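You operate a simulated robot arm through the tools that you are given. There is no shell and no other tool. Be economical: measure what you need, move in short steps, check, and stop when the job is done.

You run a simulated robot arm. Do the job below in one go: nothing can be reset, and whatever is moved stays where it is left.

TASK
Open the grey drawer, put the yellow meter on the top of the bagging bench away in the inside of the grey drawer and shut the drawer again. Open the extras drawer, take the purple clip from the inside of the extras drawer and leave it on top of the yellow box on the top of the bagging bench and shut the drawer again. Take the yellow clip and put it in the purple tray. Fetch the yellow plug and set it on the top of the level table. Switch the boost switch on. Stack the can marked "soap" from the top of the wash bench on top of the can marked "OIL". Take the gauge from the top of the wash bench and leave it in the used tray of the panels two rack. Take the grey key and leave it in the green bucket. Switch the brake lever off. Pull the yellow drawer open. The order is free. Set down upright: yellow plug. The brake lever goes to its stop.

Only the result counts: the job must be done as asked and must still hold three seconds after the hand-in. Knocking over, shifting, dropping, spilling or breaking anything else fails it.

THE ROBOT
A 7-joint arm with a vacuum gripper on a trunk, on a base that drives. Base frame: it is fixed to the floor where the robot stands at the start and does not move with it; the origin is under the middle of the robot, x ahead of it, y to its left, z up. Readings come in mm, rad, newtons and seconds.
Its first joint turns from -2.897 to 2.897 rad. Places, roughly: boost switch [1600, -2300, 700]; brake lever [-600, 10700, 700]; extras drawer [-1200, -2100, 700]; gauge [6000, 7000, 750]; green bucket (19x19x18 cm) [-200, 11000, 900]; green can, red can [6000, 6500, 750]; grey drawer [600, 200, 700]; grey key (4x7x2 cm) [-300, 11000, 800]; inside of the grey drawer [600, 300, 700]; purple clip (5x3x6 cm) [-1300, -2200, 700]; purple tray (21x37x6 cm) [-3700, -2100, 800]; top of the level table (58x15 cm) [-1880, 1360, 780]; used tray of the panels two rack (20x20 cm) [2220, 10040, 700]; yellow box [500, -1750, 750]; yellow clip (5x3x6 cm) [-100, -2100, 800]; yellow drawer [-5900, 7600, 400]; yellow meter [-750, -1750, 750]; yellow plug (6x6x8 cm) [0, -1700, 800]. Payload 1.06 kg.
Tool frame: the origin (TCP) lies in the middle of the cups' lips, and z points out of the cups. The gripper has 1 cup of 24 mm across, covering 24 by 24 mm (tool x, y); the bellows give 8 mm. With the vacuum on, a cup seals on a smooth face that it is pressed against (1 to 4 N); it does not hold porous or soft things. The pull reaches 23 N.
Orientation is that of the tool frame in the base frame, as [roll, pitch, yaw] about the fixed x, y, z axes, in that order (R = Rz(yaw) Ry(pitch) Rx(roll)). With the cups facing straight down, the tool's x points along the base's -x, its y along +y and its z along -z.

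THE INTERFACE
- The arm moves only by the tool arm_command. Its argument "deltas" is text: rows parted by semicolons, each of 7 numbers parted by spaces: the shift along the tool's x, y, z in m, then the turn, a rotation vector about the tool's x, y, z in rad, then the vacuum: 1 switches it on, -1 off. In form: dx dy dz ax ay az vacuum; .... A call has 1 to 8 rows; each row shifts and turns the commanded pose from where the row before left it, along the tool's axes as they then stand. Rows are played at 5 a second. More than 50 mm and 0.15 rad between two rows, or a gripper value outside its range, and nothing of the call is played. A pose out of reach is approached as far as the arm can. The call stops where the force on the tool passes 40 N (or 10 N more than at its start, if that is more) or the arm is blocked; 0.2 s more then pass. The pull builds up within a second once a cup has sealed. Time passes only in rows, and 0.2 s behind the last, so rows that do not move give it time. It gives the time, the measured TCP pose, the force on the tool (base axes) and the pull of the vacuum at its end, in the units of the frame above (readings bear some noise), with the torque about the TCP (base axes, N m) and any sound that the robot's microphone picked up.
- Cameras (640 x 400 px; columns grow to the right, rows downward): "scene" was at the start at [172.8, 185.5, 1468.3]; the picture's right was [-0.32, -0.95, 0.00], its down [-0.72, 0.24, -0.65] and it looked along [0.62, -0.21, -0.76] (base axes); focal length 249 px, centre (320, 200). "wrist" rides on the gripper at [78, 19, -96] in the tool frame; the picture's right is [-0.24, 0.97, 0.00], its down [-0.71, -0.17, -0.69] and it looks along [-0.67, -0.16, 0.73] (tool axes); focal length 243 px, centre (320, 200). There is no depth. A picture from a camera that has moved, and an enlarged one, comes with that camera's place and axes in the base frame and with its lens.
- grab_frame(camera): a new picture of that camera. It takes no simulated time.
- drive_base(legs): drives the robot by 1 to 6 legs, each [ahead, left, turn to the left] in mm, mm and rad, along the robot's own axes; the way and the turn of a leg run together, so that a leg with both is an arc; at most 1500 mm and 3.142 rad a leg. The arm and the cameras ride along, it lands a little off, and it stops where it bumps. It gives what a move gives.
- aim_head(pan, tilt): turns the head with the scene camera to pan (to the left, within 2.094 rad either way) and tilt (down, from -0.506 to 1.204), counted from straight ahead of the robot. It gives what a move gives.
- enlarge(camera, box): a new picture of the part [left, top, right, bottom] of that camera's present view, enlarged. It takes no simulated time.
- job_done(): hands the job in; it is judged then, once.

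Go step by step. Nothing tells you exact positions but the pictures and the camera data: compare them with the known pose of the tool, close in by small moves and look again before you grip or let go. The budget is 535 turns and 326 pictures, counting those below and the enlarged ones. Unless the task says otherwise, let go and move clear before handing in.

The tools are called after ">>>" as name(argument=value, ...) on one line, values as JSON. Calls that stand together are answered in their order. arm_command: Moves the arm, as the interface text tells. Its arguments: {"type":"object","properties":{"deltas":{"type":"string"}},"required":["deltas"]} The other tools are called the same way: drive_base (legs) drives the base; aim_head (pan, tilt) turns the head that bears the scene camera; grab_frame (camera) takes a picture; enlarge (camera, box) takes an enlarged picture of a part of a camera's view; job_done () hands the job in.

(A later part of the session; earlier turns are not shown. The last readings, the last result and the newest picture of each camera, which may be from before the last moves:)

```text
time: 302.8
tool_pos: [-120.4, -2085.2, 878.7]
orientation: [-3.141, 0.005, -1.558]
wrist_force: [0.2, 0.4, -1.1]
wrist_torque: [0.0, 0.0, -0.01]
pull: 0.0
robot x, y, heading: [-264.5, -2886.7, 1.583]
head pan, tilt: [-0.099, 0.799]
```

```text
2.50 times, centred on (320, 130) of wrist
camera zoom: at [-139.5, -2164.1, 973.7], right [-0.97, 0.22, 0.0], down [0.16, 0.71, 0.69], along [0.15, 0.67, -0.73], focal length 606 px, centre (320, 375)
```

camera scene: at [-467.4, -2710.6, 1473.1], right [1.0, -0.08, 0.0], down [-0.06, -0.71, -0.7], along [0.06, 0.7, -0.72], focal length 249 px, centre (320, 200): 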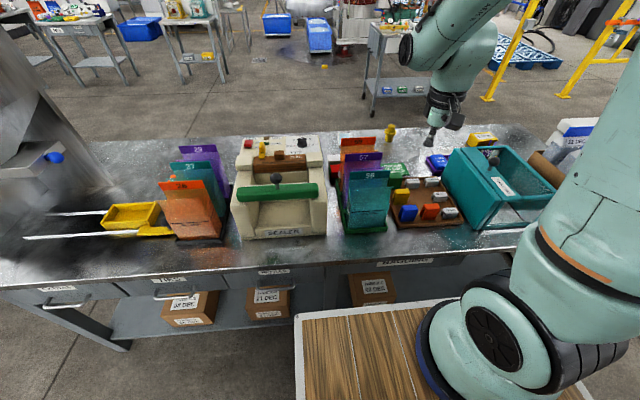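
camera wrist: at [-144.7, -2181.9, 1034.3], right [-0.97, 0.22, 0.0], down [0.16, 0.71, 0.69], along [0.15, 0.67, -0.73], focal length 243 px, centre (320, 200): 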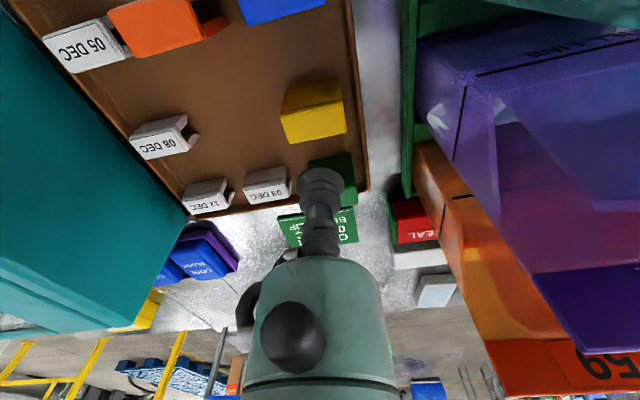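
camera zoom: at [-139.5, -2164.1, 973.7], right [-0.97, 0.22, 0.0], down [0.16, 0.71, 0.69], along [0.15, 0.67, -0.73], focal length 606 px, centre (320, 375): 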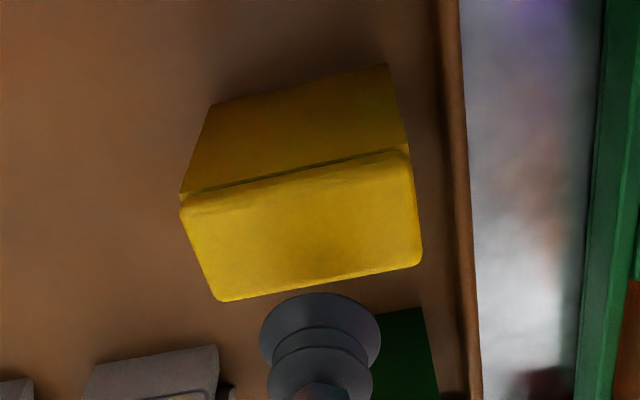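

The cup is nearly aligned; the top should be near z≈826. I descend to just above and check.

>>> arm_command(deltas="-0.001 -0.003 0.03 0 0 0 -1;0 0 0.008 0 0 0 -1")

>>> enlarge(camera="wrist", box=[220, 50, 420, 210])

```text
time: 303.3
tool_pos: [-119.4, -2079.5, 851.3]
orientation: [3.141, 0.018, -1.557]
wrist_force: [-3.3, -0.6, 20.4]
wrist_torque: [-0.21, -0.09, -0.03]
pull: 0.0
robot x, y, heading: [-261.2, -2889.3, 1.582]
head pan, tilt: [-0.099, 0.799]
stopped in row 2: the force on the tool passed its limit at 52 N (the readings are from after the stop); the commanded pose is now the measured one
```

```text
2.50 times, centred on (320, 130) of wrist
camera zoom: at [-136.7, -2159.7, 946.1], right [-0.98, 0.22, 0.0], down [0.16, 0.7, 0.7], along [0.15, 0.68, -0.72], focal length 606 px, centre (320, 375)
```

zoom: 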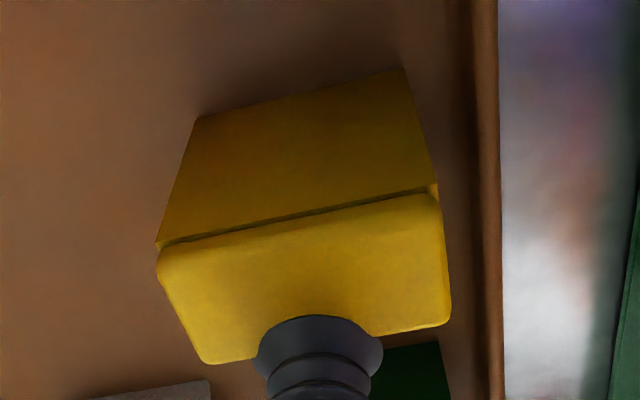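

It touched the far edge: the top is higher (~848) so the centre is nearer. I lift, shift ~18 mm toward me and re-check.

>>> arm_command(deltas="0 0 -0.025 0 0 0 -1;0.018 0 0 0 -0.013 0 -1;0 0 0.01 0 0 0 -1")

>>> enlarge(camera="wrist", box=[220, 50, 420, 210])

```text
time: 304.1
tool_pos: [-118.4, -2098.0, 864.5]
orientation: [3.141, 0.026, -1.557]
wrist_force: [-1.0, 0.5, 0.5]
wrist_torque: [0.02, 0.03, 0.01]
pull: 0.0
robot x, y, heading: [-262.5, -2886.9, 1.585]
head pan, tilt: [-0.099, 0.799]
```

```text
2.50 times, centred on (320, 130) of wrist
camera zoom: at [-136.0, -2179.1, 958.5], right [-0.97, 0.22, 0.01], down [0.16, 0.69, 0.7], along [0.15, 0.69, -0.71], focal length 606 px, centre (320, 375)
```

zoom: 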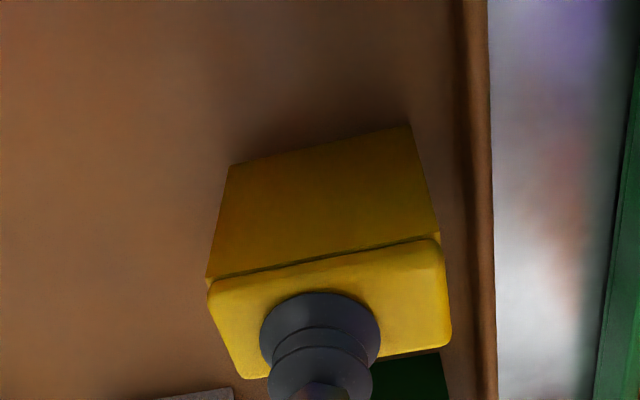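

Looks aligned now. I correct the tilt and press down with vacuum on.

>>> arm_command(deltas="0 0 0 0 0.026 0 1;0 0 0.006 0 0 0 1;0 0 0.004 0 0 0 1;0 0 0.003 0 0 0 1;0 0 0.002 0 0 0 1;0 0 0 0 0 0 1")

>>> enlarge(camera="wrist", box=[220, 50, 420, 210])

```text
time: 305.2
tool_pos: [-117.7, -2096.6, 854.4]
orientation: [-3.139, 0.006, -1.555]
wrist_force: [-1.9, -2.2, 20.8]
wrist_torque: [-0.02, 0.03, 0.01]
pull: 22.8
robot x, y, heading: [-265.1, -2891.9, 1.582]
head pan, tilt: [-0.099, 0.799]
stopped in row 5: the force on the tool passed its limit at 44 N (the readings are from after the stop); the commanded pose is now the measured one
```

```text
2.50 times, centred on (320, 130) of wrist
camera zoom: at [-136.1, -2175.1, 949.2], right [-0.98, 0.22, 0.0], down [0.16, 0.71, 0.69], along [0.15, 0.67, -0.72], focal length 606 px, centre (320, 375)
```

zoom: 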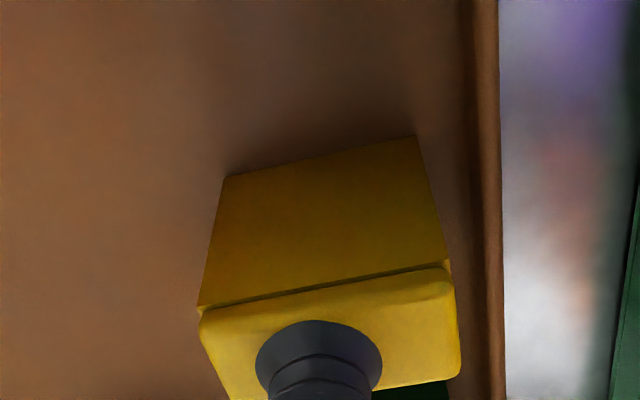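

Sealed at z≈854. I lift with gentle steps.

>>> arm_command(deltas="0 0 -0.006 0 0 0 1;0 0 -0.012 0 0 0 1;0 0 -0.02 0 0 0 1;0 0 -0.03 0 0 0 1;0 0 -0.035 0 0 0 1;0 0 -0.035 0 0 0 1;0 0 -0.035 0 0 0 1;0 0 -0.02 0 0 0 1")

>>> arm_command(deltas="0 0 -0.02 0 0 0 1;0.01 0 -0.02 0 0 0 1;0.02 0 -0.01 0 0 0 1;0.025 0 0 0 0 0 1;0.025 0 0 0 0 0 1;0.025 0 0 0 0 0 1;0.025 0 0 0 0 0 1;0.015 0 0 0 0 0 1")

>>> grab_frame(camera="wrist")

```text
time: 307.0
tool_pos: [-117.5, -2096.2, 1045.7]
orientation: [-3.14, 0.003, -1.555]
wrist_force: [-0.1, -1.1, 0.1]
wrist_torque: [-0.05, 0.02, 0.0]
pull: 22.8
robot x, y, heading: [-259.6, -2887.4, 1.585]
head pan, tilt: [-0.099, 0.799]
```

```text
time: 308.8
tool_pos: [-116.1, -2240.8, 1097.6]
orientation: [-3.141, 0.004, -1.557]
wrist_force: [-0.2, 1.0, -0.7]
wrist_torque: [-0.02, 0.02, 0.02]
pull: 22.9
robot x, y, heading: [-261.2, -2884.2, 1.583]
head pan, tilt: [-0.099, 0.799]
```

```text
229 pictures are left
camera wrist: at [-134.3, -2319.7, 1191.2], right [-0.98, 0.22, 0.0], down [0.16, 0.71, 0.69], along [0.15, 0.67, -0.73], focal length 243 px, centre (320, 200)
```

wrist: 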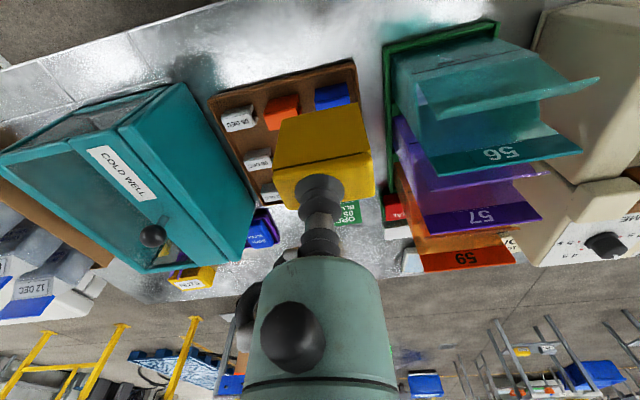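

The yellow clip is held. I back off and look left toward the purple tray's bench.

>>> drive_base(legs=[[-400, 0, 0], [0, 1200, 0]])

>>> aim_head(pan=1.2, tilt=0.35)

>>> grab_frame(camera="scene")

>>> grab_frame(camera="wrist")

```text
time: 317.0
tool_pos: [-1332.1, -2677.3, 1096.5]
orientation: [3.14, 0.005, -1.532]
wrist_force: [-0.3, 0.7, -0.1]
wrist_torque: [-0.03, 0.02, 0.04]
pull: 22.5
robot x, y, heading: [-1463.8, -3328.7, 1.607]
head pan, tilt: [-0.099, 0.799]
```

```text
time: 318.5
tool_pos: [-1331.5, -2675.1, 1096.1]
orientation: [3.141, 0.003, -1.532]
wrist_force: [-0.5, 0.3, 0.4]
wrist_torque: [0.0, -0.03, -0.01]
pull: 22.5
robot x, y, heading: [-1460.5, -3328.5, 1.615]
head pan, tilt: [1.201, 0.351]
```

```text
228 pictures are left
camera scene: at [-1764.3, -3205.0, 1512.7], right [0.33, 0.95, 0.0], down [0.33, -0.11, -0.94], along [-0.89, 0.31, -0.34], focal length 249 px, centre (320, 200)
```

scene: 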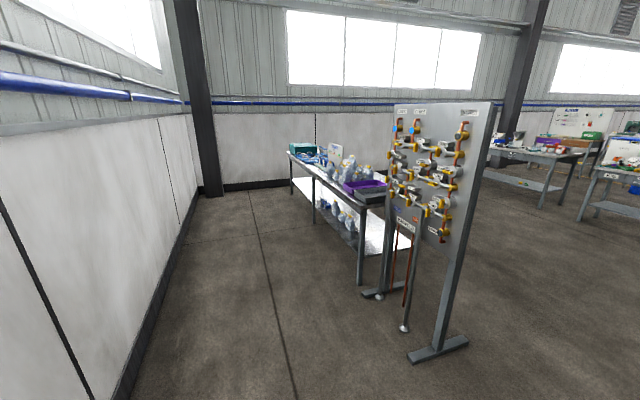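

```text
227 pictures are left
camera wrist: at [-1348.0, -2755.5, 1191.3], right [-0.98, 0.2, 0.0], down [0.14, 0.71, 0.69], along [0.14, 0.67, -0.73], focal length 243 px, centre (320, 200)
```

wrist: 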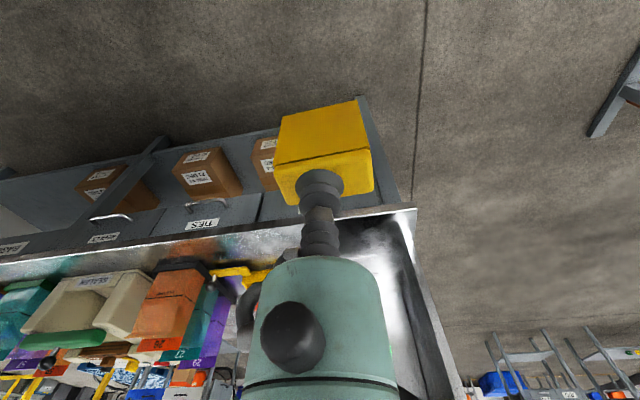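

The purple tray is at the near end of the next bench, about (−3735, −2075). I drive along the back wall to it.

>>> drive_base(legs=[[0, 0, -0.04], [0, 1180, 0], [0, 1180, 0]])

>>> aim_head(pan=-0.1, tilt=0.55)

>>> grab_frame(camera="scene")

>>> grab_frame(camera="wrist")

```text
time: 330.4
tool_pos: [-3640.8, -2651.7, 1096.5]
orientation: [-3.141, 0.004, -1.597]
wrist_force: [-0.7, 0.1, -0.5]
wrist_torque: [-0.02, 0.0, -0.01]
pull: 22.9
robot x, y, heading: [-3816.7, -3291.9, 1.543]
head pan, tilt: [1.201, 0.351]
```

```text
time: 331.9
tool_pos: [-3641.7, -2651.9, 1095.6]
orientation: [3.141, 0.002, -1.598]
wrist_force: [0.8, -0.4, -0.3]
wrist_torque: [-0.02, 0.0, 0.01]
pull: 23.0
robot x, y, heading: [-3813.4, -3290.6, 1.545]
head pan, tilt: [-0.099, 0.55]
```

```text
226 pictures are left
camera scene: at [-4011.4, -3096.7, 1494.4], right [0.99, -0.13, 0.0], down [-0.07, -0.52, -0.85], along [0.11, 0.85, -0.52], focal length 249 px, centre (320, 200)
```

scene: 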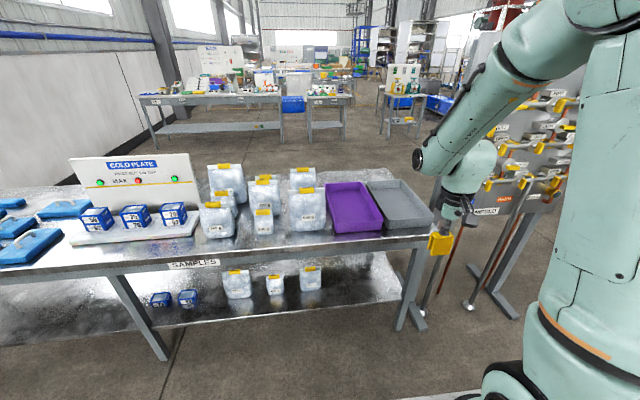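

```text
225 pictures are left
camera wrist: at [-3663.2, -2729.0, 1191.3], right [-0.96, 0.26, 0.0], down [0.19, 0.7, 0.69], along [0.18, 0.66, -0.73], focal length 243 px, centre (320, 200)
```

wrist: 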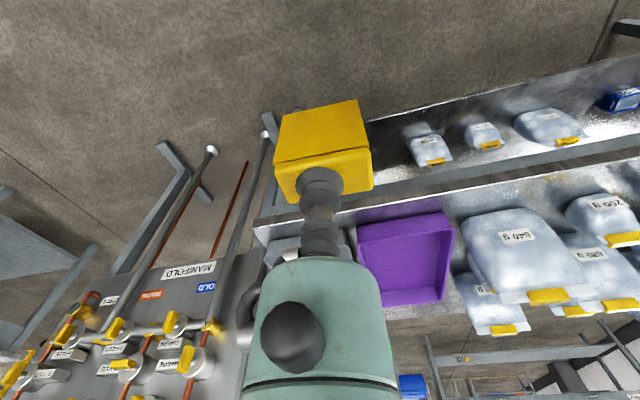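

Tray centre ≈ (−3730, −2155). I drive a bit closer and then move the clip over it slowly.

>>> drive_base(legs=[[250, 60, 0]])

>>> arm_command(deltas="-0.01 0.002 0 0 0 0 1;-0.02 0.004 0 0 0 0 1;-0.025 0.004 0 0 0 0 1;-0.025 0.004 0 0 0 0 1;-0.025 0.004 0 0 0 0 1;-0.025 0.004 0.01 0 0 0 1;-0.025 0.004 0.02 0 0 0 1;-0.02 0 0.02 0 0 0 1")

>>> grab_frame(camera="wrist")

>>> grab_frame(camera="scene")

```text
time: 333.7
tool_pos: [-3695.1, -2399.2, 1096.3]
orientation: [-3.14, 0.002, -1.599]
wrist_force: [0.5, 0.1, -0.9]
wrist_torque: [-0.05, 0.01, -0.04]
pull: 22.8
robot x, y, heading: [-3868.1, -3039.1, 1.545]
head pan, tilt: [-0.099, 0.55]
```

```text
time: 335.5
tool_pos: [-3717.3, -2225.0, 1046.0]
orientation: [3.141, 0.004, -1.6]
wrist_force: [-0.5, 0.0, 0.0]
wrist_torque: [-0.03, 0.0, 0.03]
pull: 22.9
robot x, y, heading: [-3869.0, -3037.2, 1.546]
head pan, tilt: [-0.099, 0.55]
```

```text
224 pictures are left
camera wrist: at [-3738.8, -2302.1, 1141.5], right [-0.96, 0.26, 0.0], down [0.19, 0.7, 0.69], along [0.18, 0.66, -0.72], focal length 243 px, centre (320, 200)
```

wrist: 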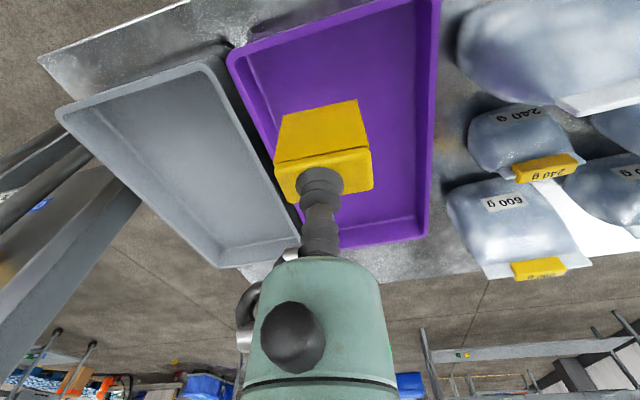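

```text
223 pictures are left
camera scene: at [-4065.6, -2845.0, 1494.5], right [0.99, -0.13, 0.0], down [-0.07, -0.52, -0.85], along [0.11, 0.85, -0.52], focal length 249 px, centre (320, 200)
```

scene: 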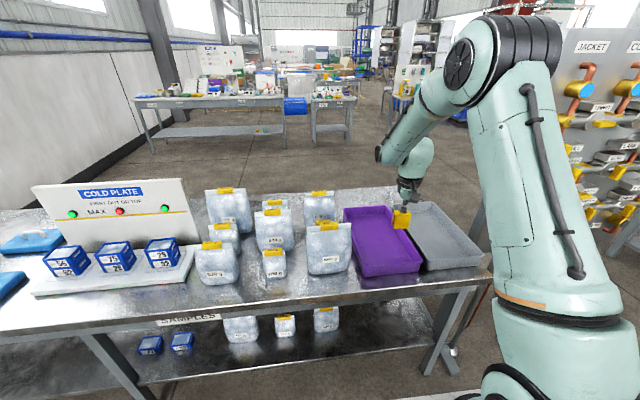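

I move ~60 mm farther over the tray's middle and lower.

>>> arm_command(deltas="-0.015 0.005 0.01 0 0 0 1;-0.02 0.008 0.02 0 0 0 1;-0.02 0.006 0.025 0 0 0 1;-0.005 0 0.025 0 0 0 1;0 0 0.025 0 0 0 1;0 0 0.02 0 0 0 1")

>>> grab_frame(camera="wrist")

```text
time: 336.9
tool_pos: [-3734.1, -2161.0, 922.5]
orientation: [-3.141, 0.006, -1.599]
wrist_force: [0.5, 0.9, 0.7]
wrist_torque: [-0.02, 0.06, 0.02]
pull: 22.6
robot x, y, heading: [-3867.3, -3039.7, 1.541]
head pan, tilt: [-0.099, 0.55]
```

```text
222 pictures are left
camera wrist: at [-3756.1, -2239.6, 1016.9], right [-0.96, 0.26, 0.0], down [0.19, 0.7, 0.69], along [0.18, 0.66, -0.73], focal length 243 px, centre (320, 200)
```

wrist: 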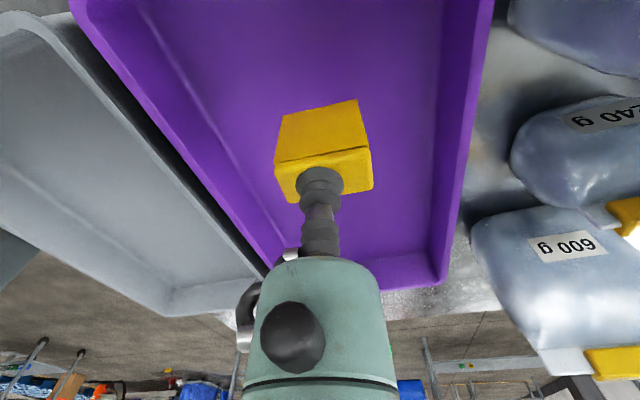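

Well inside the tray. I lower in small steps until contact.

>>> arm_command(deltas="0 0 0.01 0 0 0 1;0 0 0.01 0 0 0 1;0 0 0.008 0 0 0 1;0 0 0.006 0 0 0 1")

>>> grab_frame(camera="wrist")

```text
time: 337.9
tool_pos: [-3733.6, -2162.3, 888.0]
orientation: [3.14, 0.004, -1.6]
wrist_force: [0.1, 0.0, -0.7]
wrist_torque: [-0.06, 0.0, 0.01]
pull: 22.8
robot x, y, heading: [-3868.7, -3040.7, 1.546]
head pan, tilt: [-0.099, 0.55]
```

```text
221 pictures are left
camera wrist: at [-3755.7, -2240.5, 983.1], right [-0.96, 0.26, 0.0], down [0.19, 0.7, 0.69], along [0.18, 0.66, -0.73], focal length 243 px, centre (320, 200)
```

wrist: 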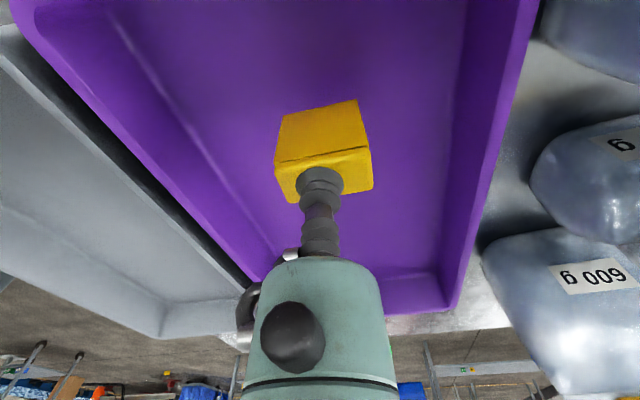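

>>> arm_command(deltas="0 0 0.008 0 0 0 1;0 0 0.006 0 0 0 1;0 0 0.005 0 0 0 1;0 0 0.004 0 0 0 1")

>>> arm_command(deltas="0 0 0.004 0 0 0 1;0 0 0.004 0 0 0 1;0 0 0.003 0 0 0 1")

```text
time: 338.9
tool_pos: [-3734.5, -2162.5, 865.4]
orientation: [3.141, 0.002, -1.599]
wrist_force: [-0.1, -0.2, 0.6]
wrist_torque: [0.01, -0.01, 0.01]
pull: 22.6
robot x, y, heading: [-3871.7, -3041.7, 1.544]
head pan, tilt: [-0.099, 0.55]
```

```text
time: 339.7
tool_pos: [-3734.4, -2160.2, 855.1]
orientation: [-3.141, 0.007, -1.598]
wrist_force: [-0.8, -2.2, 19.9]
wrist_torque: [-0.07, 0.02, 0.0]
pull: 23.1
robot x, y, heading: [-3870.8, -3039.6, 1.543]
head pan, tilt: [-0.099, 0.55]
```

Contact. I release and lift away.

>>> arm_command(deltas="0 0 -0.003 0 0 0 -1;0 0 0 0 0 0 -1;0 0 0 0 0 0 -1;0 0 -0.004 0 0 0 -1;0 0 -0.02 0 0 0 -1;0 0 -0.04 0 0 0 -1;0 0 -0.05 0 0 0 -1;0 0 -0.05 0 0 0 -1")

>>> grab_frame(camera="wrist")

```text
time: 341.5
tool_pos: [-3734.8, -2162.0, 1022.7]
orientation: [3.141, 0.001, -1.599]
wrist_force: [0.2, -0.6, -0.2]
wrist_torque: [-0.01, 0.01, 0.05]
pull: 0.0
robot x, y, heading: [-3868.2, -3040.3, 1.546]
head pan, tilt: [-0.099, 0.55]
```

```text
220 pictures are left
camera wrist: at [-3756.5, -2240.4, 1116.8], right [-0.96, 0.26, 0.0], down [0.19, 0.7, 0.69], along [0.18, 0.66, -0.73], focal length 243 px, centre (320, 200)
```

wrist: 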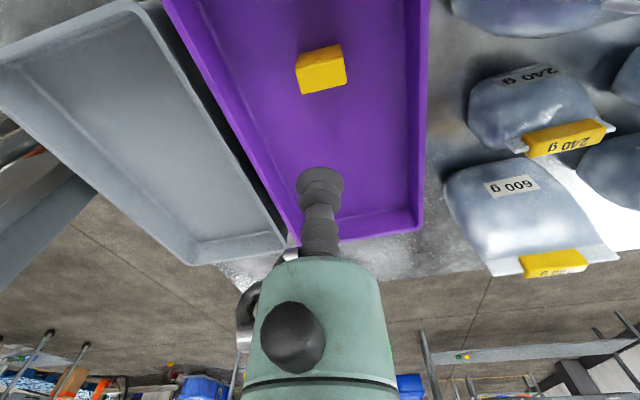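

The yellow clip lies in the purple tray. Now I retract and drive round to the front of the bagging bench.

>>> arm_command(deltas="0.04 0 -0.02 0 0 0 -1;0.05 0 0 0 0 0 -1;0.05 0 0 0 0 0 -1;0.05 0 0 0 0 0 -1;0.05 0 0 0 0 0 -1;0.04 0 0 0 0 0 -1")

>>> drive_base(legs=[[-250, 0, 0.026], [0, -910, 0], [0, -910, 0], [1150, 0, 0], [1100, 0, 0], [0, 0, -1.57]])

>>> drive_base(legs=[[0, 0, -1.57], [0, 1280, 0], [0, 1280, 0]])

```text
time: 342.9
tool_pos: [-3744.0, -2443.2, 1041.4]
orientation: [3.14, 0.004, -1.598]
wrist_force: [-0.8, -0.3, 0.0]
wrist_torque: [0.0, 0.01, 0.0]
pull: 0.1
robot x, y, heading: [-3868.0, -3040.9, 1.54]
head pan, tilt: [-0.099, 0.55]
```

```text
time: 368.2
tool_pos: [-1444.0, -1114.9, 1041.3]
orientation: [3.141, 0.003, 3.132]
wrist_force: [0.9, 0.8, -0.4]
wrist_torque: [0.01, -0.01, -0.01]
pull: 0.1
robot x, y, heading: [-2043.2, -999.1, -0.011]
head pan, tilt: [-0.099, 0.55]
```

```text
time: 384.5
tool_pos: [414.2, -1558.8, 1040.1]
orientation: [-3.141, 0.005, 1.598]
wrist_force: [-0.1, 0.1, -0.3]
wrist_torque: [-0.03, 0.02, -0.02]
pull: 0.1
robot x, y, heading: [506.8, -954.6, -1.54]
head pan, tilt: [-0.099, 0.55]
```

>>> drive_base(legs=[[100, 0, -0.03]])

>>> aim_head(pan=0.0, tilt=0.75)

>>> grab_frame(camera="scene")

>>> grab_frame(camera="wrist")

```text
time: 385.7
tool_pos: [397.6, -1659.8, 1041.0]
orientation: [3.14, 0.004, 1.569]
wrist_force: [0.4, -0.5, -0.4]
wrist_torque: [0.01, -0.02, 0.01]
pull: 0.1
robot x, y, heading: [507.9, -1056.6, -1.567]
head pan, tilt: [-0.099, 0.55]
```

```text
time: 386.4
tool_pos: [397.5, -1659.7, 1041.1]
orientation: [3.141, 0.005, 1.568]
wrist_force: [-0.4, 0.7, 0.0]
wrist_torque: [-0.02, -0.01, 0.05]
pull: 0.0
robot x, y, heading: [507.2, -1058.7, -1.575]
head pan, tilt: [0.0, 0.75]
```

```text
219 pictures are left
camera scene: at [716.8, -1242.5, 1477.1], right [-1.0, 0.0, 0.0], down [0.0, 0.68, -0.73], along [0.0, -0.73, -0.68], focal length 249 px, centre (320, 200)
```

scene: 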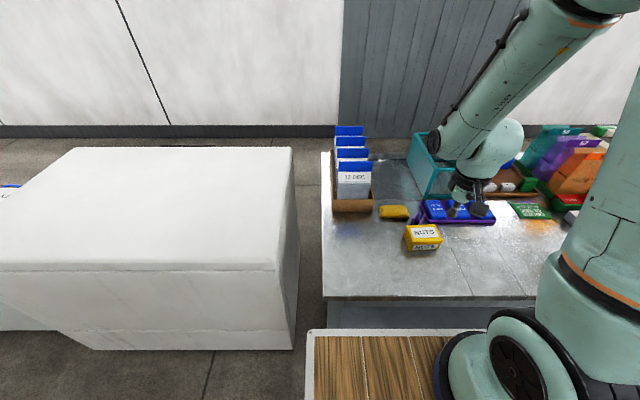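

```text
218 pictures are left
camera wrist: at [416.7, -1580.8, 1136.1], right [0.97, -0.24, 0.0], down [-0.17, -0.71, 0.69], along [-0.16, -0.67, -0.73], focal length 243 px, centre (320, 200)
```

wrist: 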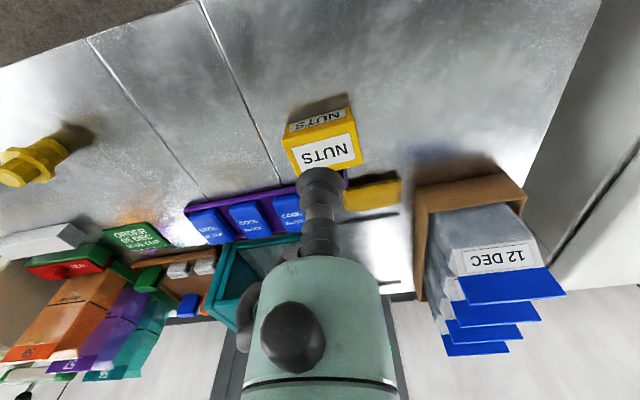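

I look for the purple clip behind the box.

>>> enlarge(camera="scene", box=[370, 190, 470, 255])

>>> arm_command(deltas="0 -0.04 0 0 0 0 -1;0 -0.04 0 0 0 0 -1;-0.02 -0.03 0 0 0 0 -1")

>>> grab_frame(camera="wrist")

```text
6.15 times, centred on (420, 222) of scene
camera zoom: at [716.8, -1242.5, 1477.1], right [-1.0, 0.0, 0.0], down [0.0, 0.68, -0.73], along [0.0, -0.73, -0.68], focal length 1534 px, centre (-295, 62)
```

zoom: 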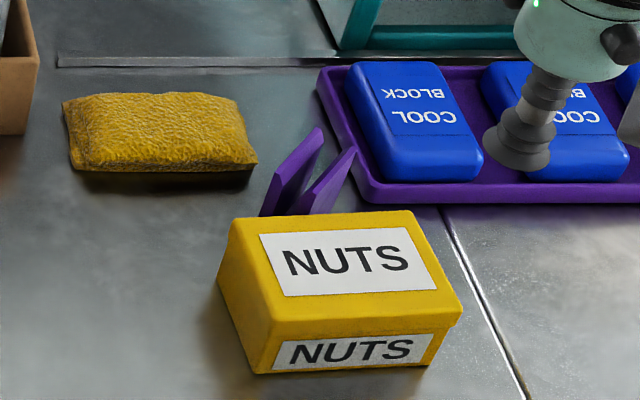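

```text
time: 387.2
tool_pos: [289.0, -1678.7, 1041.5]
orientation: [3.141, 0.004, 1.569]
wrist_force: [0.8, -0.4, 0.2]
wrist_torque: [0.0, 0.03, 0.05]
pull: 0.2
robot x, y, heading: [506.5, -1059.9, -1.575]
head pan, tilt: [0.0, 0.75]
```

```text
216 pictures are left
camera wrist: at [307.3, -1600.6, 1136.4], right [0.97, -0.24, 0.0], down [-0.17, -0.71, 0.69], along [-0.16, -0.67, -0.73], focal length 243 px, centre (320, 200)
```

wrist: 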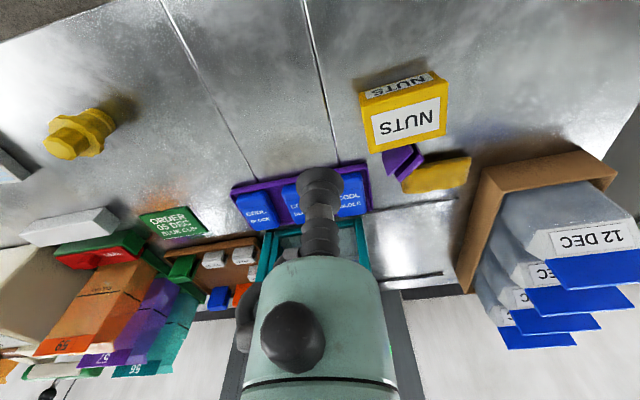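

The clip stands with prongs up between the box and the glove. I'll drag it by pressing the rubber cup on its prongs into the open area to the right; first I measure it precisely.

>>> arm_command(deltas="-0.03 0.03 0 0 0 0 -1;-0.03 0.03 0 0 0 0 -1;-0.03 0.03 0.02 0 0 0 -1;-0.03 0 0.03 0 0 0 -1")

>>> enlarge(camera="wrist", box=[240, 0, 480, 180])

```text
time: 388.2
tool_pos: [377.7, -1798.4, 992.7]
orientation: [-3.141, 0.006, 1.568]
wrist_force: [0.8, -0.1, 0.7]
wrist_torque: [0.01, 0.01, -0.01]
pull: 0.0
robot x, y, heading: [508.8, -1061.0, -1.573]
head pan, tilt: [0.0, 0.75]
```

```text
2.22 times, centred on (360, 90) of wrist
camera zoom: at [396.2, -1720.9, 1087.1], right [0.97, -0.24, 0.0], down [-0.17, -0.7, 0.69], along [-0.16, -0.67, -0.73], focal length 539 px, centre (231, 444)
```

zoom: 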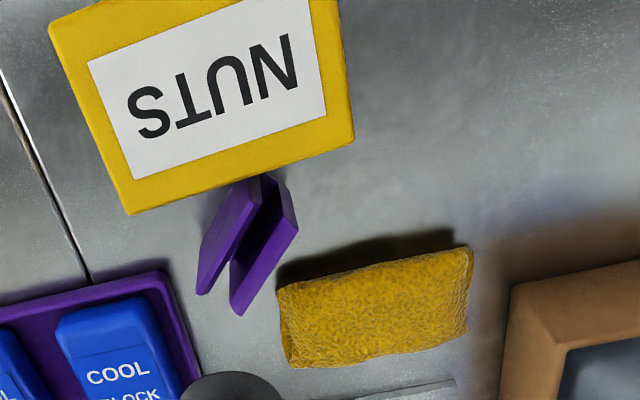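

Clip centre ≈ (381, −1817); there is a 67 mm corridor between box and glove. I descend onto its prongs.

>>> arm_command(deltas="-0.02 0.004 0.04 0 0 0 -1;0 0 0.045 0 0 0 -1;0 0 0.03 0 0 0 -1;0 0 0.01 0 0 0 -1")

>>> enlarge(camera="wrist", box=[220, 50, 420, 210])

```text
time: 389.2
tool_pos: [383.0, -1820.9, 867.1]
orientation: [3.141, 0.004, 1.568]
wrist_force: [0.8, 0.0, 0.0]
wrist_torque: [0.0, -0.03, 0.01]
pull: 0.0
robot x, y, heading: [508.1, -1059.2, -1.575]
head pan, tilt: [0.0, 0.75]
```

```text
2.50 times, centred on (320, 130) of wrist
camera zoom: at [401.5, -1741.4, 961.0], right [0.97, -0.24, 0.0], down [-0.17, -0.7, 0.69], along [-0.16, -0.67, -0.73], focal length 606 px, centre (320, 375)
```

zoom: 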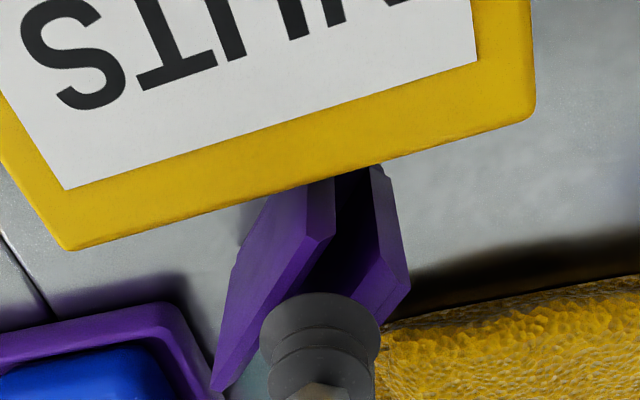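

The cup is over the clip's middle. I press down gently.

>>> arm_command(deltas="0 0 0.006 0 0 0 -1;0 0 0.005 0 0 0 -1;0 0 0.004 0 0 0 -1")

>>> arm_command(deltas="0 0 0.003 0 0 0 -1;0 0 0.002 0 0 0 -1")

>>> arm_command(deltas="0 0 0.002 0 0 0 -1;0 0 0.002 0 0 0 -1")

```text
time: 390.0
tool_pos: [381.8, -1819.9, 851.8]
orientation: [-3.141, 0.006, 1.567]
wrist_force: [2.2, -0.1, 4.5]
wrist_torque: [-0.02, -0.03, 0.04]
pull: 0.1
robot x, y, heading: [511.0, -1058.1, -1.572]
head pan, tilt: [0.0, 0.75]
```

```text
time: 390.6
tool_pos: [382.1, -1820.0, 847.6]
orientation: [3.141, 0.004, 1.567]
wrist_force: [2.3, 2.7, 23.8]
wrist_torque: [-0.05, 0.04, 0.03]
pull: 0.1
robot x, y, heading: [505.0, -1057.6, -1.575]
head pan, tilt: [0.0, 0.75]
```

```text
time: 391.0
tool_pos: [380.3, -1822.0, 848.4]
orientation: [-3.14, 0.01, 1.569]
wrist_force: [2.2, 2.9, 25.6]
wrist_torque: [-0.07, 0.06, 0.02]
pull: 0.0
robot x, y, heading: [506.2, -1057.7, -1.575]
head pan, tilt: [0.0, 0.75]
stopped in row 2: the force on the tool passed its limit at 44 N (the readings are from after the stop); the commanded pose is now the measured one
```

Firm contact. I ease slightly and drag: first a bit away from the box, then to the right.

>>> arm_command(deltas="0 0 -0.002 0 0 0 -1;-0.004 0 0 0 0 0 -1;-0.004 0 0 0 0 0 -1;0 0.006 0 0 0 0 -1;0 0.006 0 0 0 0 -1;0 0.006 0 0 0 0 -1;0 0.006 0 0 0 0 -1")

>>> enlarge(camera="wrist", box=[220, 50, 420, 210])

```text
time: 392.6
tool_pos: [406.2, -1829.0, 850.3]
orientation: [-3.142, 0.011, 1.568]
wrist_force: [-2.7, -5.3, 38.5]
wrist_torque: [0.19, 0.25, 0.07]
pull: 0.0
robot x, y, heading: [508.9, -1060.9, -1.571]
head pan, tilt: [0.0, 0.75]
```

```text
2.50 times, centred on (320, 130) of wrist
camera zoom: at [424.3, -1750.5, 943.6], right [0.97, -0.24, 0.0], down [-0.17, -0.7, 0.69], along [-0.16, -0.67, -0.72], focal length 606 px, centre (320, 375)
```

zoom: 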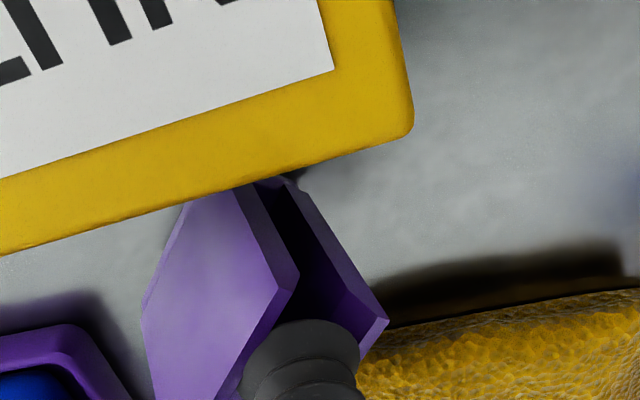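

It is dragging, with a little slip. I ease the pressure and keep going right.

>>> arm_command(deltas="0 0 -0.003 0 0 0 -1;0 0.006 0 0 0 0 -1;0 0.006 0 0 0 0 -1;0 0.006 0 0 0 0 -1;0 0.006 0 0 0 0 -1;0 0.006 0 0 0 0 -1")

>>> enlarge(camera="wrist", box=[200, 30, 420, 210])

```text
time: 394.0
tool_pos: [434.2, -1828.6, 851.3]
orientation: [-3.141, 0.008, 1.57]
wrist_force: [-0.3, -1.1, 0.1]
wrist_torque: [0.01, -0.01, 0.01]
pull: 0.1
robot x, y, heading: [507.4, -1063.5, -1.574]
head pan, tilt: [0.0, 0.75]
```

```text
2.22 times, centred on (310, 120) of wrist
camera zoom: at [454.0, -1750.4, 945.9], right [0.97, -0.24, 0.0], down [-0.17, -0.7, 0.69], along [-0.16, -0.67, -0.72], focal length 539 px, centre (342, 378)
```

zoom: 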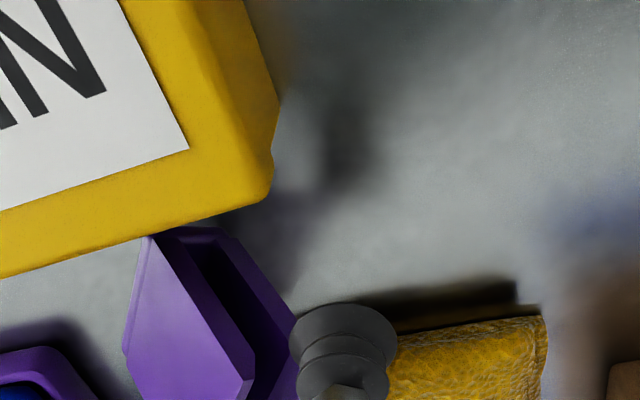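

The clip has moved right and rotated; the cup slipped off. I re-centre on it at about (417, −1813) and press again.

>>> arm_command(deltas="0 0 -0.02 0 0 0 -1;0.014 -0.016 0 0 0 0 -1")

>>> enlarge(camera="wrist", box=[200, 30, 420, 210])

```text
time: 394.6
tool_pos: [419.5, -1815.2, 873.5]
orientation: [-3.141, 0.005, 1.571]
wrist_force: [1.1, 0.0, 0.6]
wrist_torque: [-0.01, 0.02, -0.01]
pull: 0.0
robot x, y, heading: [509.2, -1057.8, -1.572]
head pan, tilt: [0.0, 0.75]
```

```text
2.22 times, centred on (310, 120) of wrist
camera zoom: at [438.6, -1735.7, 967.4], right [0.97, -0.24, 0.0], down [-0.17, -0.7, 0.69], along [-0.16, -0.67, -0.72], focal length 539 px, centre (342, 378)
```

zoom: 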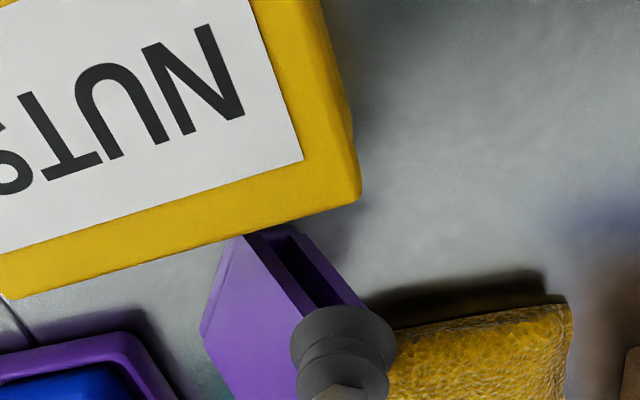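

Aligned well. I press again and drag right with lighter force.

>>> arm_command(deltas="0 -0.002 0.012 0 0 0 -1;0 0 0.006 0 0 0 -1;0 0 0.003 0 0 0 -1;0 0 0.002 0 0 0 -1")

>>> arm_command(deltas="0 0.005 0 0 0 0 -1;0 0.006 0 0 0 0 -1;0 0.006 0 0 0 0 -1;0 0.006 0 0 0 0 -1;0 0.006 0 0 0 0 -1")

>>> enlarge(camera="wrist", box=[200, 30, 420, 210])

```text
time: 395.6
tool_pos: [417.7, -1815.1, 848.9]
orientation: [3.142, 0.007, 1.569]
wrist_force: [1.9, 0.3, 4.5]
wrist_torque: [-0.02, -0.01, 0.0]
pull: 0.2
robot x, y, heading: [507.6, -1061.2, -1.573]
head pan, tilt: [0.0, 0.75]
```

```text
time: 396.8
tool_pos: [446.4, -1815.3, 847.8]
orientation: [3.141, 0.008, 1.568]
wrist_force: [-0.6, 0.0, 0.4]
wrist_torque: [0.01, -0.01, 0.01]
pull: 0.0
robot x, y, heading: [507.6, -1058.8, -1.579]
head pan, tilt: [0.0, 0.75]
```

```text
2.22 times, centred on (310, 120) of wrist
camera zoom: at [464.7, -1736.7, 943.4], right [0.97, -0.24, 0.0], down [-0.17, -0.7, 0.69], along [-0.16, -0.67, -0.72], focal length 539 px, centre (342, 378)
```

zoom: 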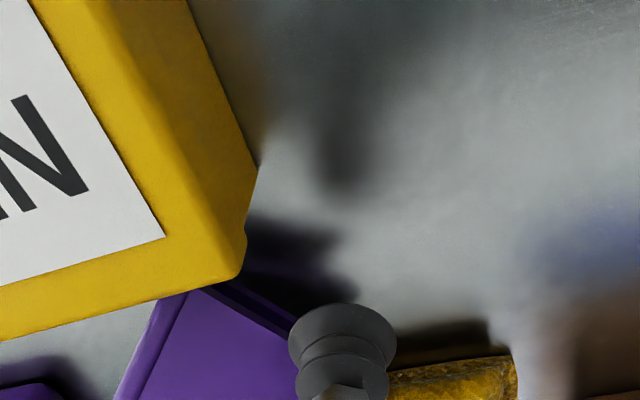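

Something changed — it may have tipped over. I raise and look.

>>> arm_command(deltas="0 0 -0.04 0 0 0 -1;0.02 0 -0.04 0 0 0 -1;0.045 0 0 0 0 0 -1;0.045 0 0 0 0 0 -1")

>>> enlarge(camera="wrist", box=[160, 50, 420, 250])

```text
time: 397.8
tool_pos: [447.4, -1702.3, 925.2]
orientation: [3.141, 0.008, 1.567]
wrist_force: [-0.4, 0.8, 0.6]
wrist_torque: [0.02, 0.0, -0.04]
pull: 0.0
robot x, y, heading: [507.0, -1059.3, -1.572]
head pan, tilt: [0.0, 0.75]
```

```text
2.00 times, centred on (290, 150) of wrist
camera zoom: at [465.5, -1623.3, 1020.8], right [0.97, -0.24, 0.0], down [-0.17, -0.7, 0.69], along [-0.16, -0.67, -0.72], focal length 485 px, centre (380, 300)
```

zoom: 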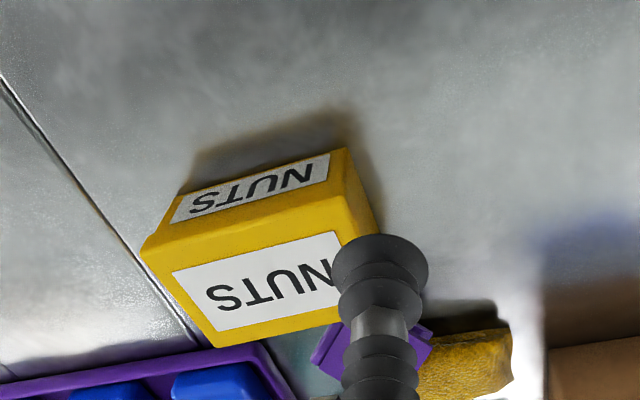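

>>> enlarge(camera="scene", box=[370, 180, 450, 235])

>>> arm_command(deltas="-0.03 0.03 -0.02 0 0 0 -1;-0.03 0.035 -0.01 0 0 0 -1;-0.03 0.035 0 0 0 0 -1")

>>> enlarge(camera="wrist", box=[80, 0, 340, 200])

```text
7.27 times, centred on (410, 208) of scene
camera zoom: at [716.8, -1242.8, 1477.0], right [-1.0, 0.0, 0.0], down [0.0, 0.68, -0.73], along [0.0, -0.73, -0.68], focal length 1813 px, centre (-334, 146)
```

zoom: 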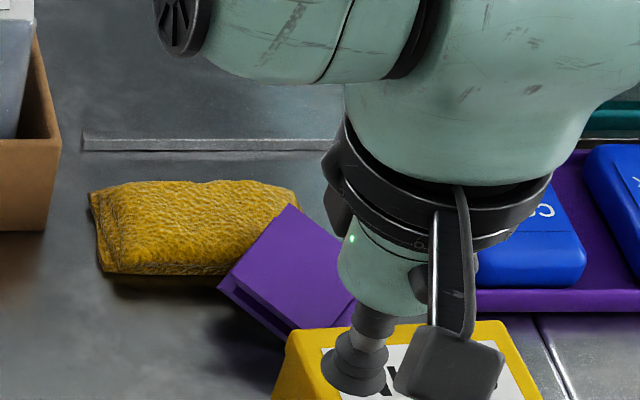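

```text
time: 398.6
tool_pos: [545.2, -1796.1, 958.9]
orientation: [-3.14, 0.005, 1.568]
wrist_force: [-0.5, 0.4, 0.0]
wrist_torque: [-0.02, -0.01, 0.0]
pull: 0.1
robot x, y, heading: [507.9, -1061.2, -1.576]
head pan, tilt: [0.0, 0.75]
```

```text
2.00 times, centred on (210, 100) of wrist
camera zoom: at [564.0, -1716.5, 1053.1], right [0.97, -0.24, 0.0], down [-0.17, -0.7, 0.69], along [-0.16, -0.67, -0.72], focal length 485 px, centre (540, 400)
```

zoom: 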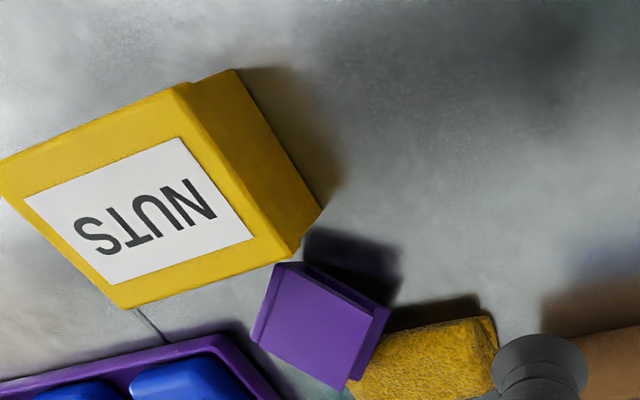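

The clip now lies on its side with a large flat face up — ideal for the cup. I move over it at about (405, −1842).

>>> arm_command(deltas="-0.01 -0.04 0 0 0 0 -1;-0.015 -0.04 0 0 0 0 -1;-0.015 -0.04 0.02 0 0 0 -1;-0.006 -0.02 0.03 0 0 0 -1")

>>> grab_frame(camera="wrist")

```text
time: 399.6
tool_pos: [404.3, -1842.9, 909.6]
orientation: [3.14, 0.007, 1.567]
wrist_force: [-0.2, -0.5, -0.1]
wrist_torque: [-0.01, 0.01, 0.02]
pull: 0.0
robot x, y, heading: [505.9, -1059.0, -1.575]
head pan, tilt: [0.0, 0.75]
```

```text
206 pictures are left
camera wrist: at [423.9, -1765.4, 1003.7], right [0.97, -0.24, 0.0], down [-0.17, -0.7, 0.69], along [-0.16, -0.67, -0.72], focal length 243 px, centre (320, 200)
```

wrist: 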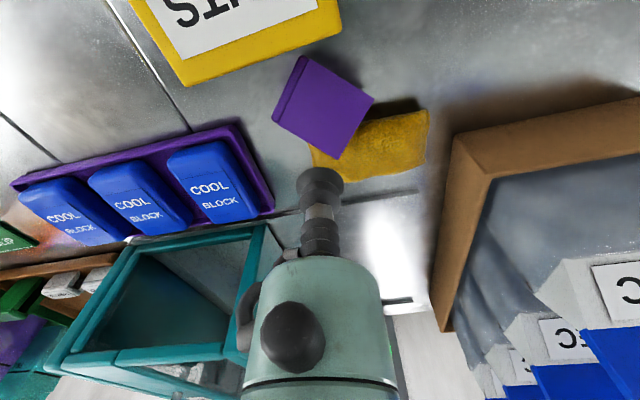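

Centre confirmed at ≈(410, −1839). I descend.

>>> arm_command(deltas="0.003 0.006 0.03 0 0 0 -1;0 0 0.025 0 0 0 -1")

>>> enlarge(camera="wrist", box=[220, 50, 420, 210])

```text
time: 400.2
tool_pos: [411.3, -1839.6, 856.1]
orientation: [3.14, 0.009, 1.568]
wrist_force: [-0.6, -0.3, 0.0]
wrist_torque: [-0.01, 0.03, 0.01]
pull: 0.0
robot x, y, heading: [506.4, -1057.5, -1.575]
head pan, tilt: [0.0, 0.75]
```

```text
2.50 times, centred on (320, 130) of wrist
camera zoom: at [431.0, -1760.2, 949.4], right [0.97, -0.24, 0.0], down [-0.17, -0.7, 0.69], along [-0.16, -0.67, -0.72], focal length 606 px, centre (320, 375)
```

zoom: 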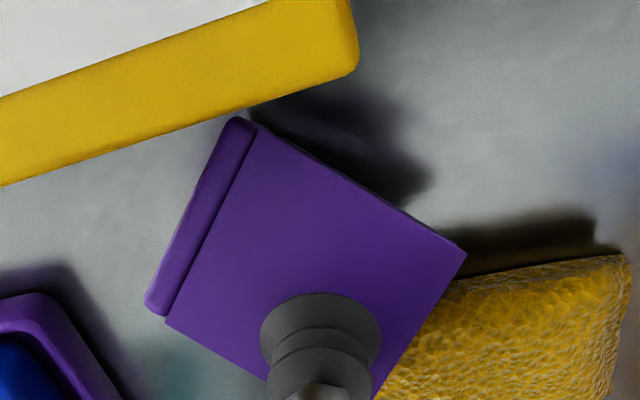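

Aligned. I press gently with vacuum.

>>> arm_command(deltas="0 0 0.012 0 0 0 1;0 0 0.006 0 0 0 1;0 0 0.004 0 0 0 1;0 0 0.004 0 0 0 1")

>>> arm_command(deltas="0 0 0.003 0 0 0 1;0 0 0.003 0 0 0 1;0 0 0.003 0 0 0 1;0 0 0 0 0 0 1")

```text
time: 401.2
tool_pos: [409.6, -1838.6, 832.7]
orientation: [-3.14, 0.012, 1.565]
wrist_force: [-7.6, 12.2, 23.3]
wrist_torque: [-0.8, -0.1, -0.12]
pull: 22.7
robot x, y, heading: [510.1, -1056.9, -1.569]
head pan, tilt: [0.0, 0.75]
stopped in row 4: the force on the tool passed its limit at 46 N (the readings are from after the stop); the commanded pose is now the measured one
```

```text
time: 401.6
tool_pos: [410.1, -1838.6, 832.7]
orientation: [-3.139, 0.011, 1.564]
wrist_force: [-6.8, 12.9, 23.9]
wrist_torque: [-0.78, -0.1, -0.1]
pull: 23.0
robot x, y, heading: [507.9, -1058.1, -1.576]
head pan, tilt: [0.0, 0.75]
stopped in row 1: the force on the tool passed its limit at 42 N (the readings are from after the stop); the commanded pose is now the measured one
```

Sealed firmly. I lift slowly.

>>> arm_command(deltas="0 0 -0.004 0 0 0 1;0 0 -0.006 0 0 0 1;0 0 -0.01 0 0 0 1;0 0 -0.015 0 0 0 1;0 0 -0.02 0 0 0 1;0 0 -0.025 0 0 0 1;0 0 -0.02 0 0 0 1")

>>> grab_frame(camera="wrist")

```text
time: 403.2
tool_pos: [409.9, -1839.1, 928.4]
orientation: [-3.136, 0.01, 1.566]
wrist_force: [-0.2, 0.7, 0.1]
wrist_torque: [-0.11, 0.0, 0.0]
pull: 22.8
robot x, y, heading: [509.5, -1059.7, -1.57]
head pan, tilt: [0.0, 0.75]
```

```text
204 pictures are left
camera wrist: at [429.3, -1759.8, 1024.2], right [0.97, -0.24, 0.0], down [-0.17, -0.7, 0.69], along [-0.17, -0.67, -0.72], focal length 243 px, centre (320, 200)
```

wrist: 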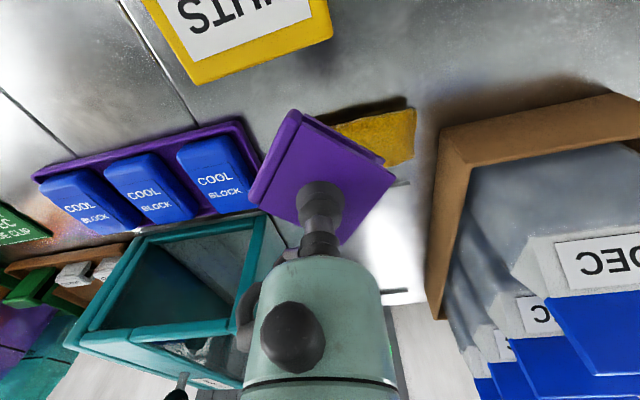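

I carry it slowly over the NUTS box centre (≈382, −1763).

>>> arm_command(deltas="0.005 -0.002 0 0 0 0 1;0.012 -0.005 0 0 0 0 1;0.015 -0.005 0 0 0 0 1;0.015 -0.006 0 0 0 0 1;0.015 -0.005 0 0 0 0 1;0.01 -0.005 0 0 0 0 1;0.004 0 0 0 0 0 1")

>>> grab_frame(camera="wrist")

>>> enlarge(camera="scene", box=[360, 180, 480, 270])

```text
time: 404.8
tool_pos: [382.2, -1762.0, 930.6]
orientation: [-3.137, 0.013, 1.566]
wrist_force: [0.4, 0.1, -0.5]
wrist_torque: [-0.14, 0.01, -0.04]
pull: 22.8
robot x, y, heading: [508.7, -1061.5, -1.572]
head pan, tilt: [0.0, 0.75]
```

```text
203 pictures are left
camera wrist: at [401.2, -1682.6, 1024.5], right [0.97, -0.24, 0.0], down [-0.17, -0.7, 0.69], along [-0.17, -0.67, -0.72], focal length 243 px, centre (320, 200)
```

wrist: 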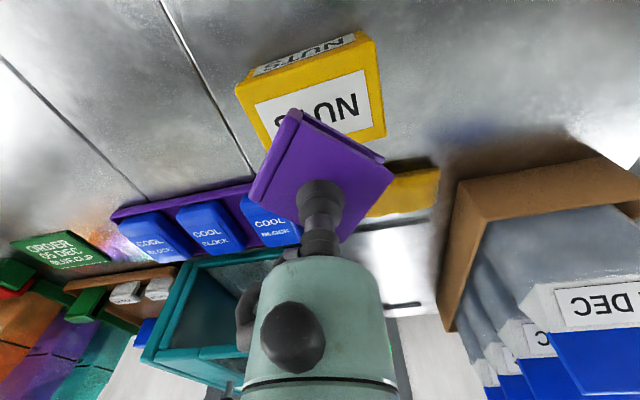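

```text
4.44 times, centred on (420, 225) of scene
camera zoom: at [716.7, -1242.3, 1477.0], right [-1.0, 0.0, 0.0], down [0.0, 0.68, -0.73], along [0.0, -0.73, -0.68], focal length 1108 px, centre (-124, 89)
```

zoom: 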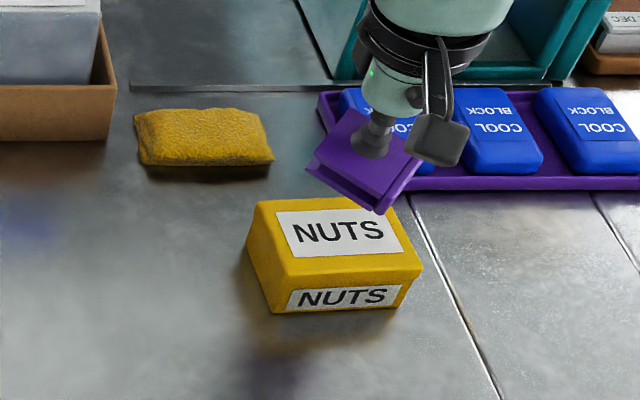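

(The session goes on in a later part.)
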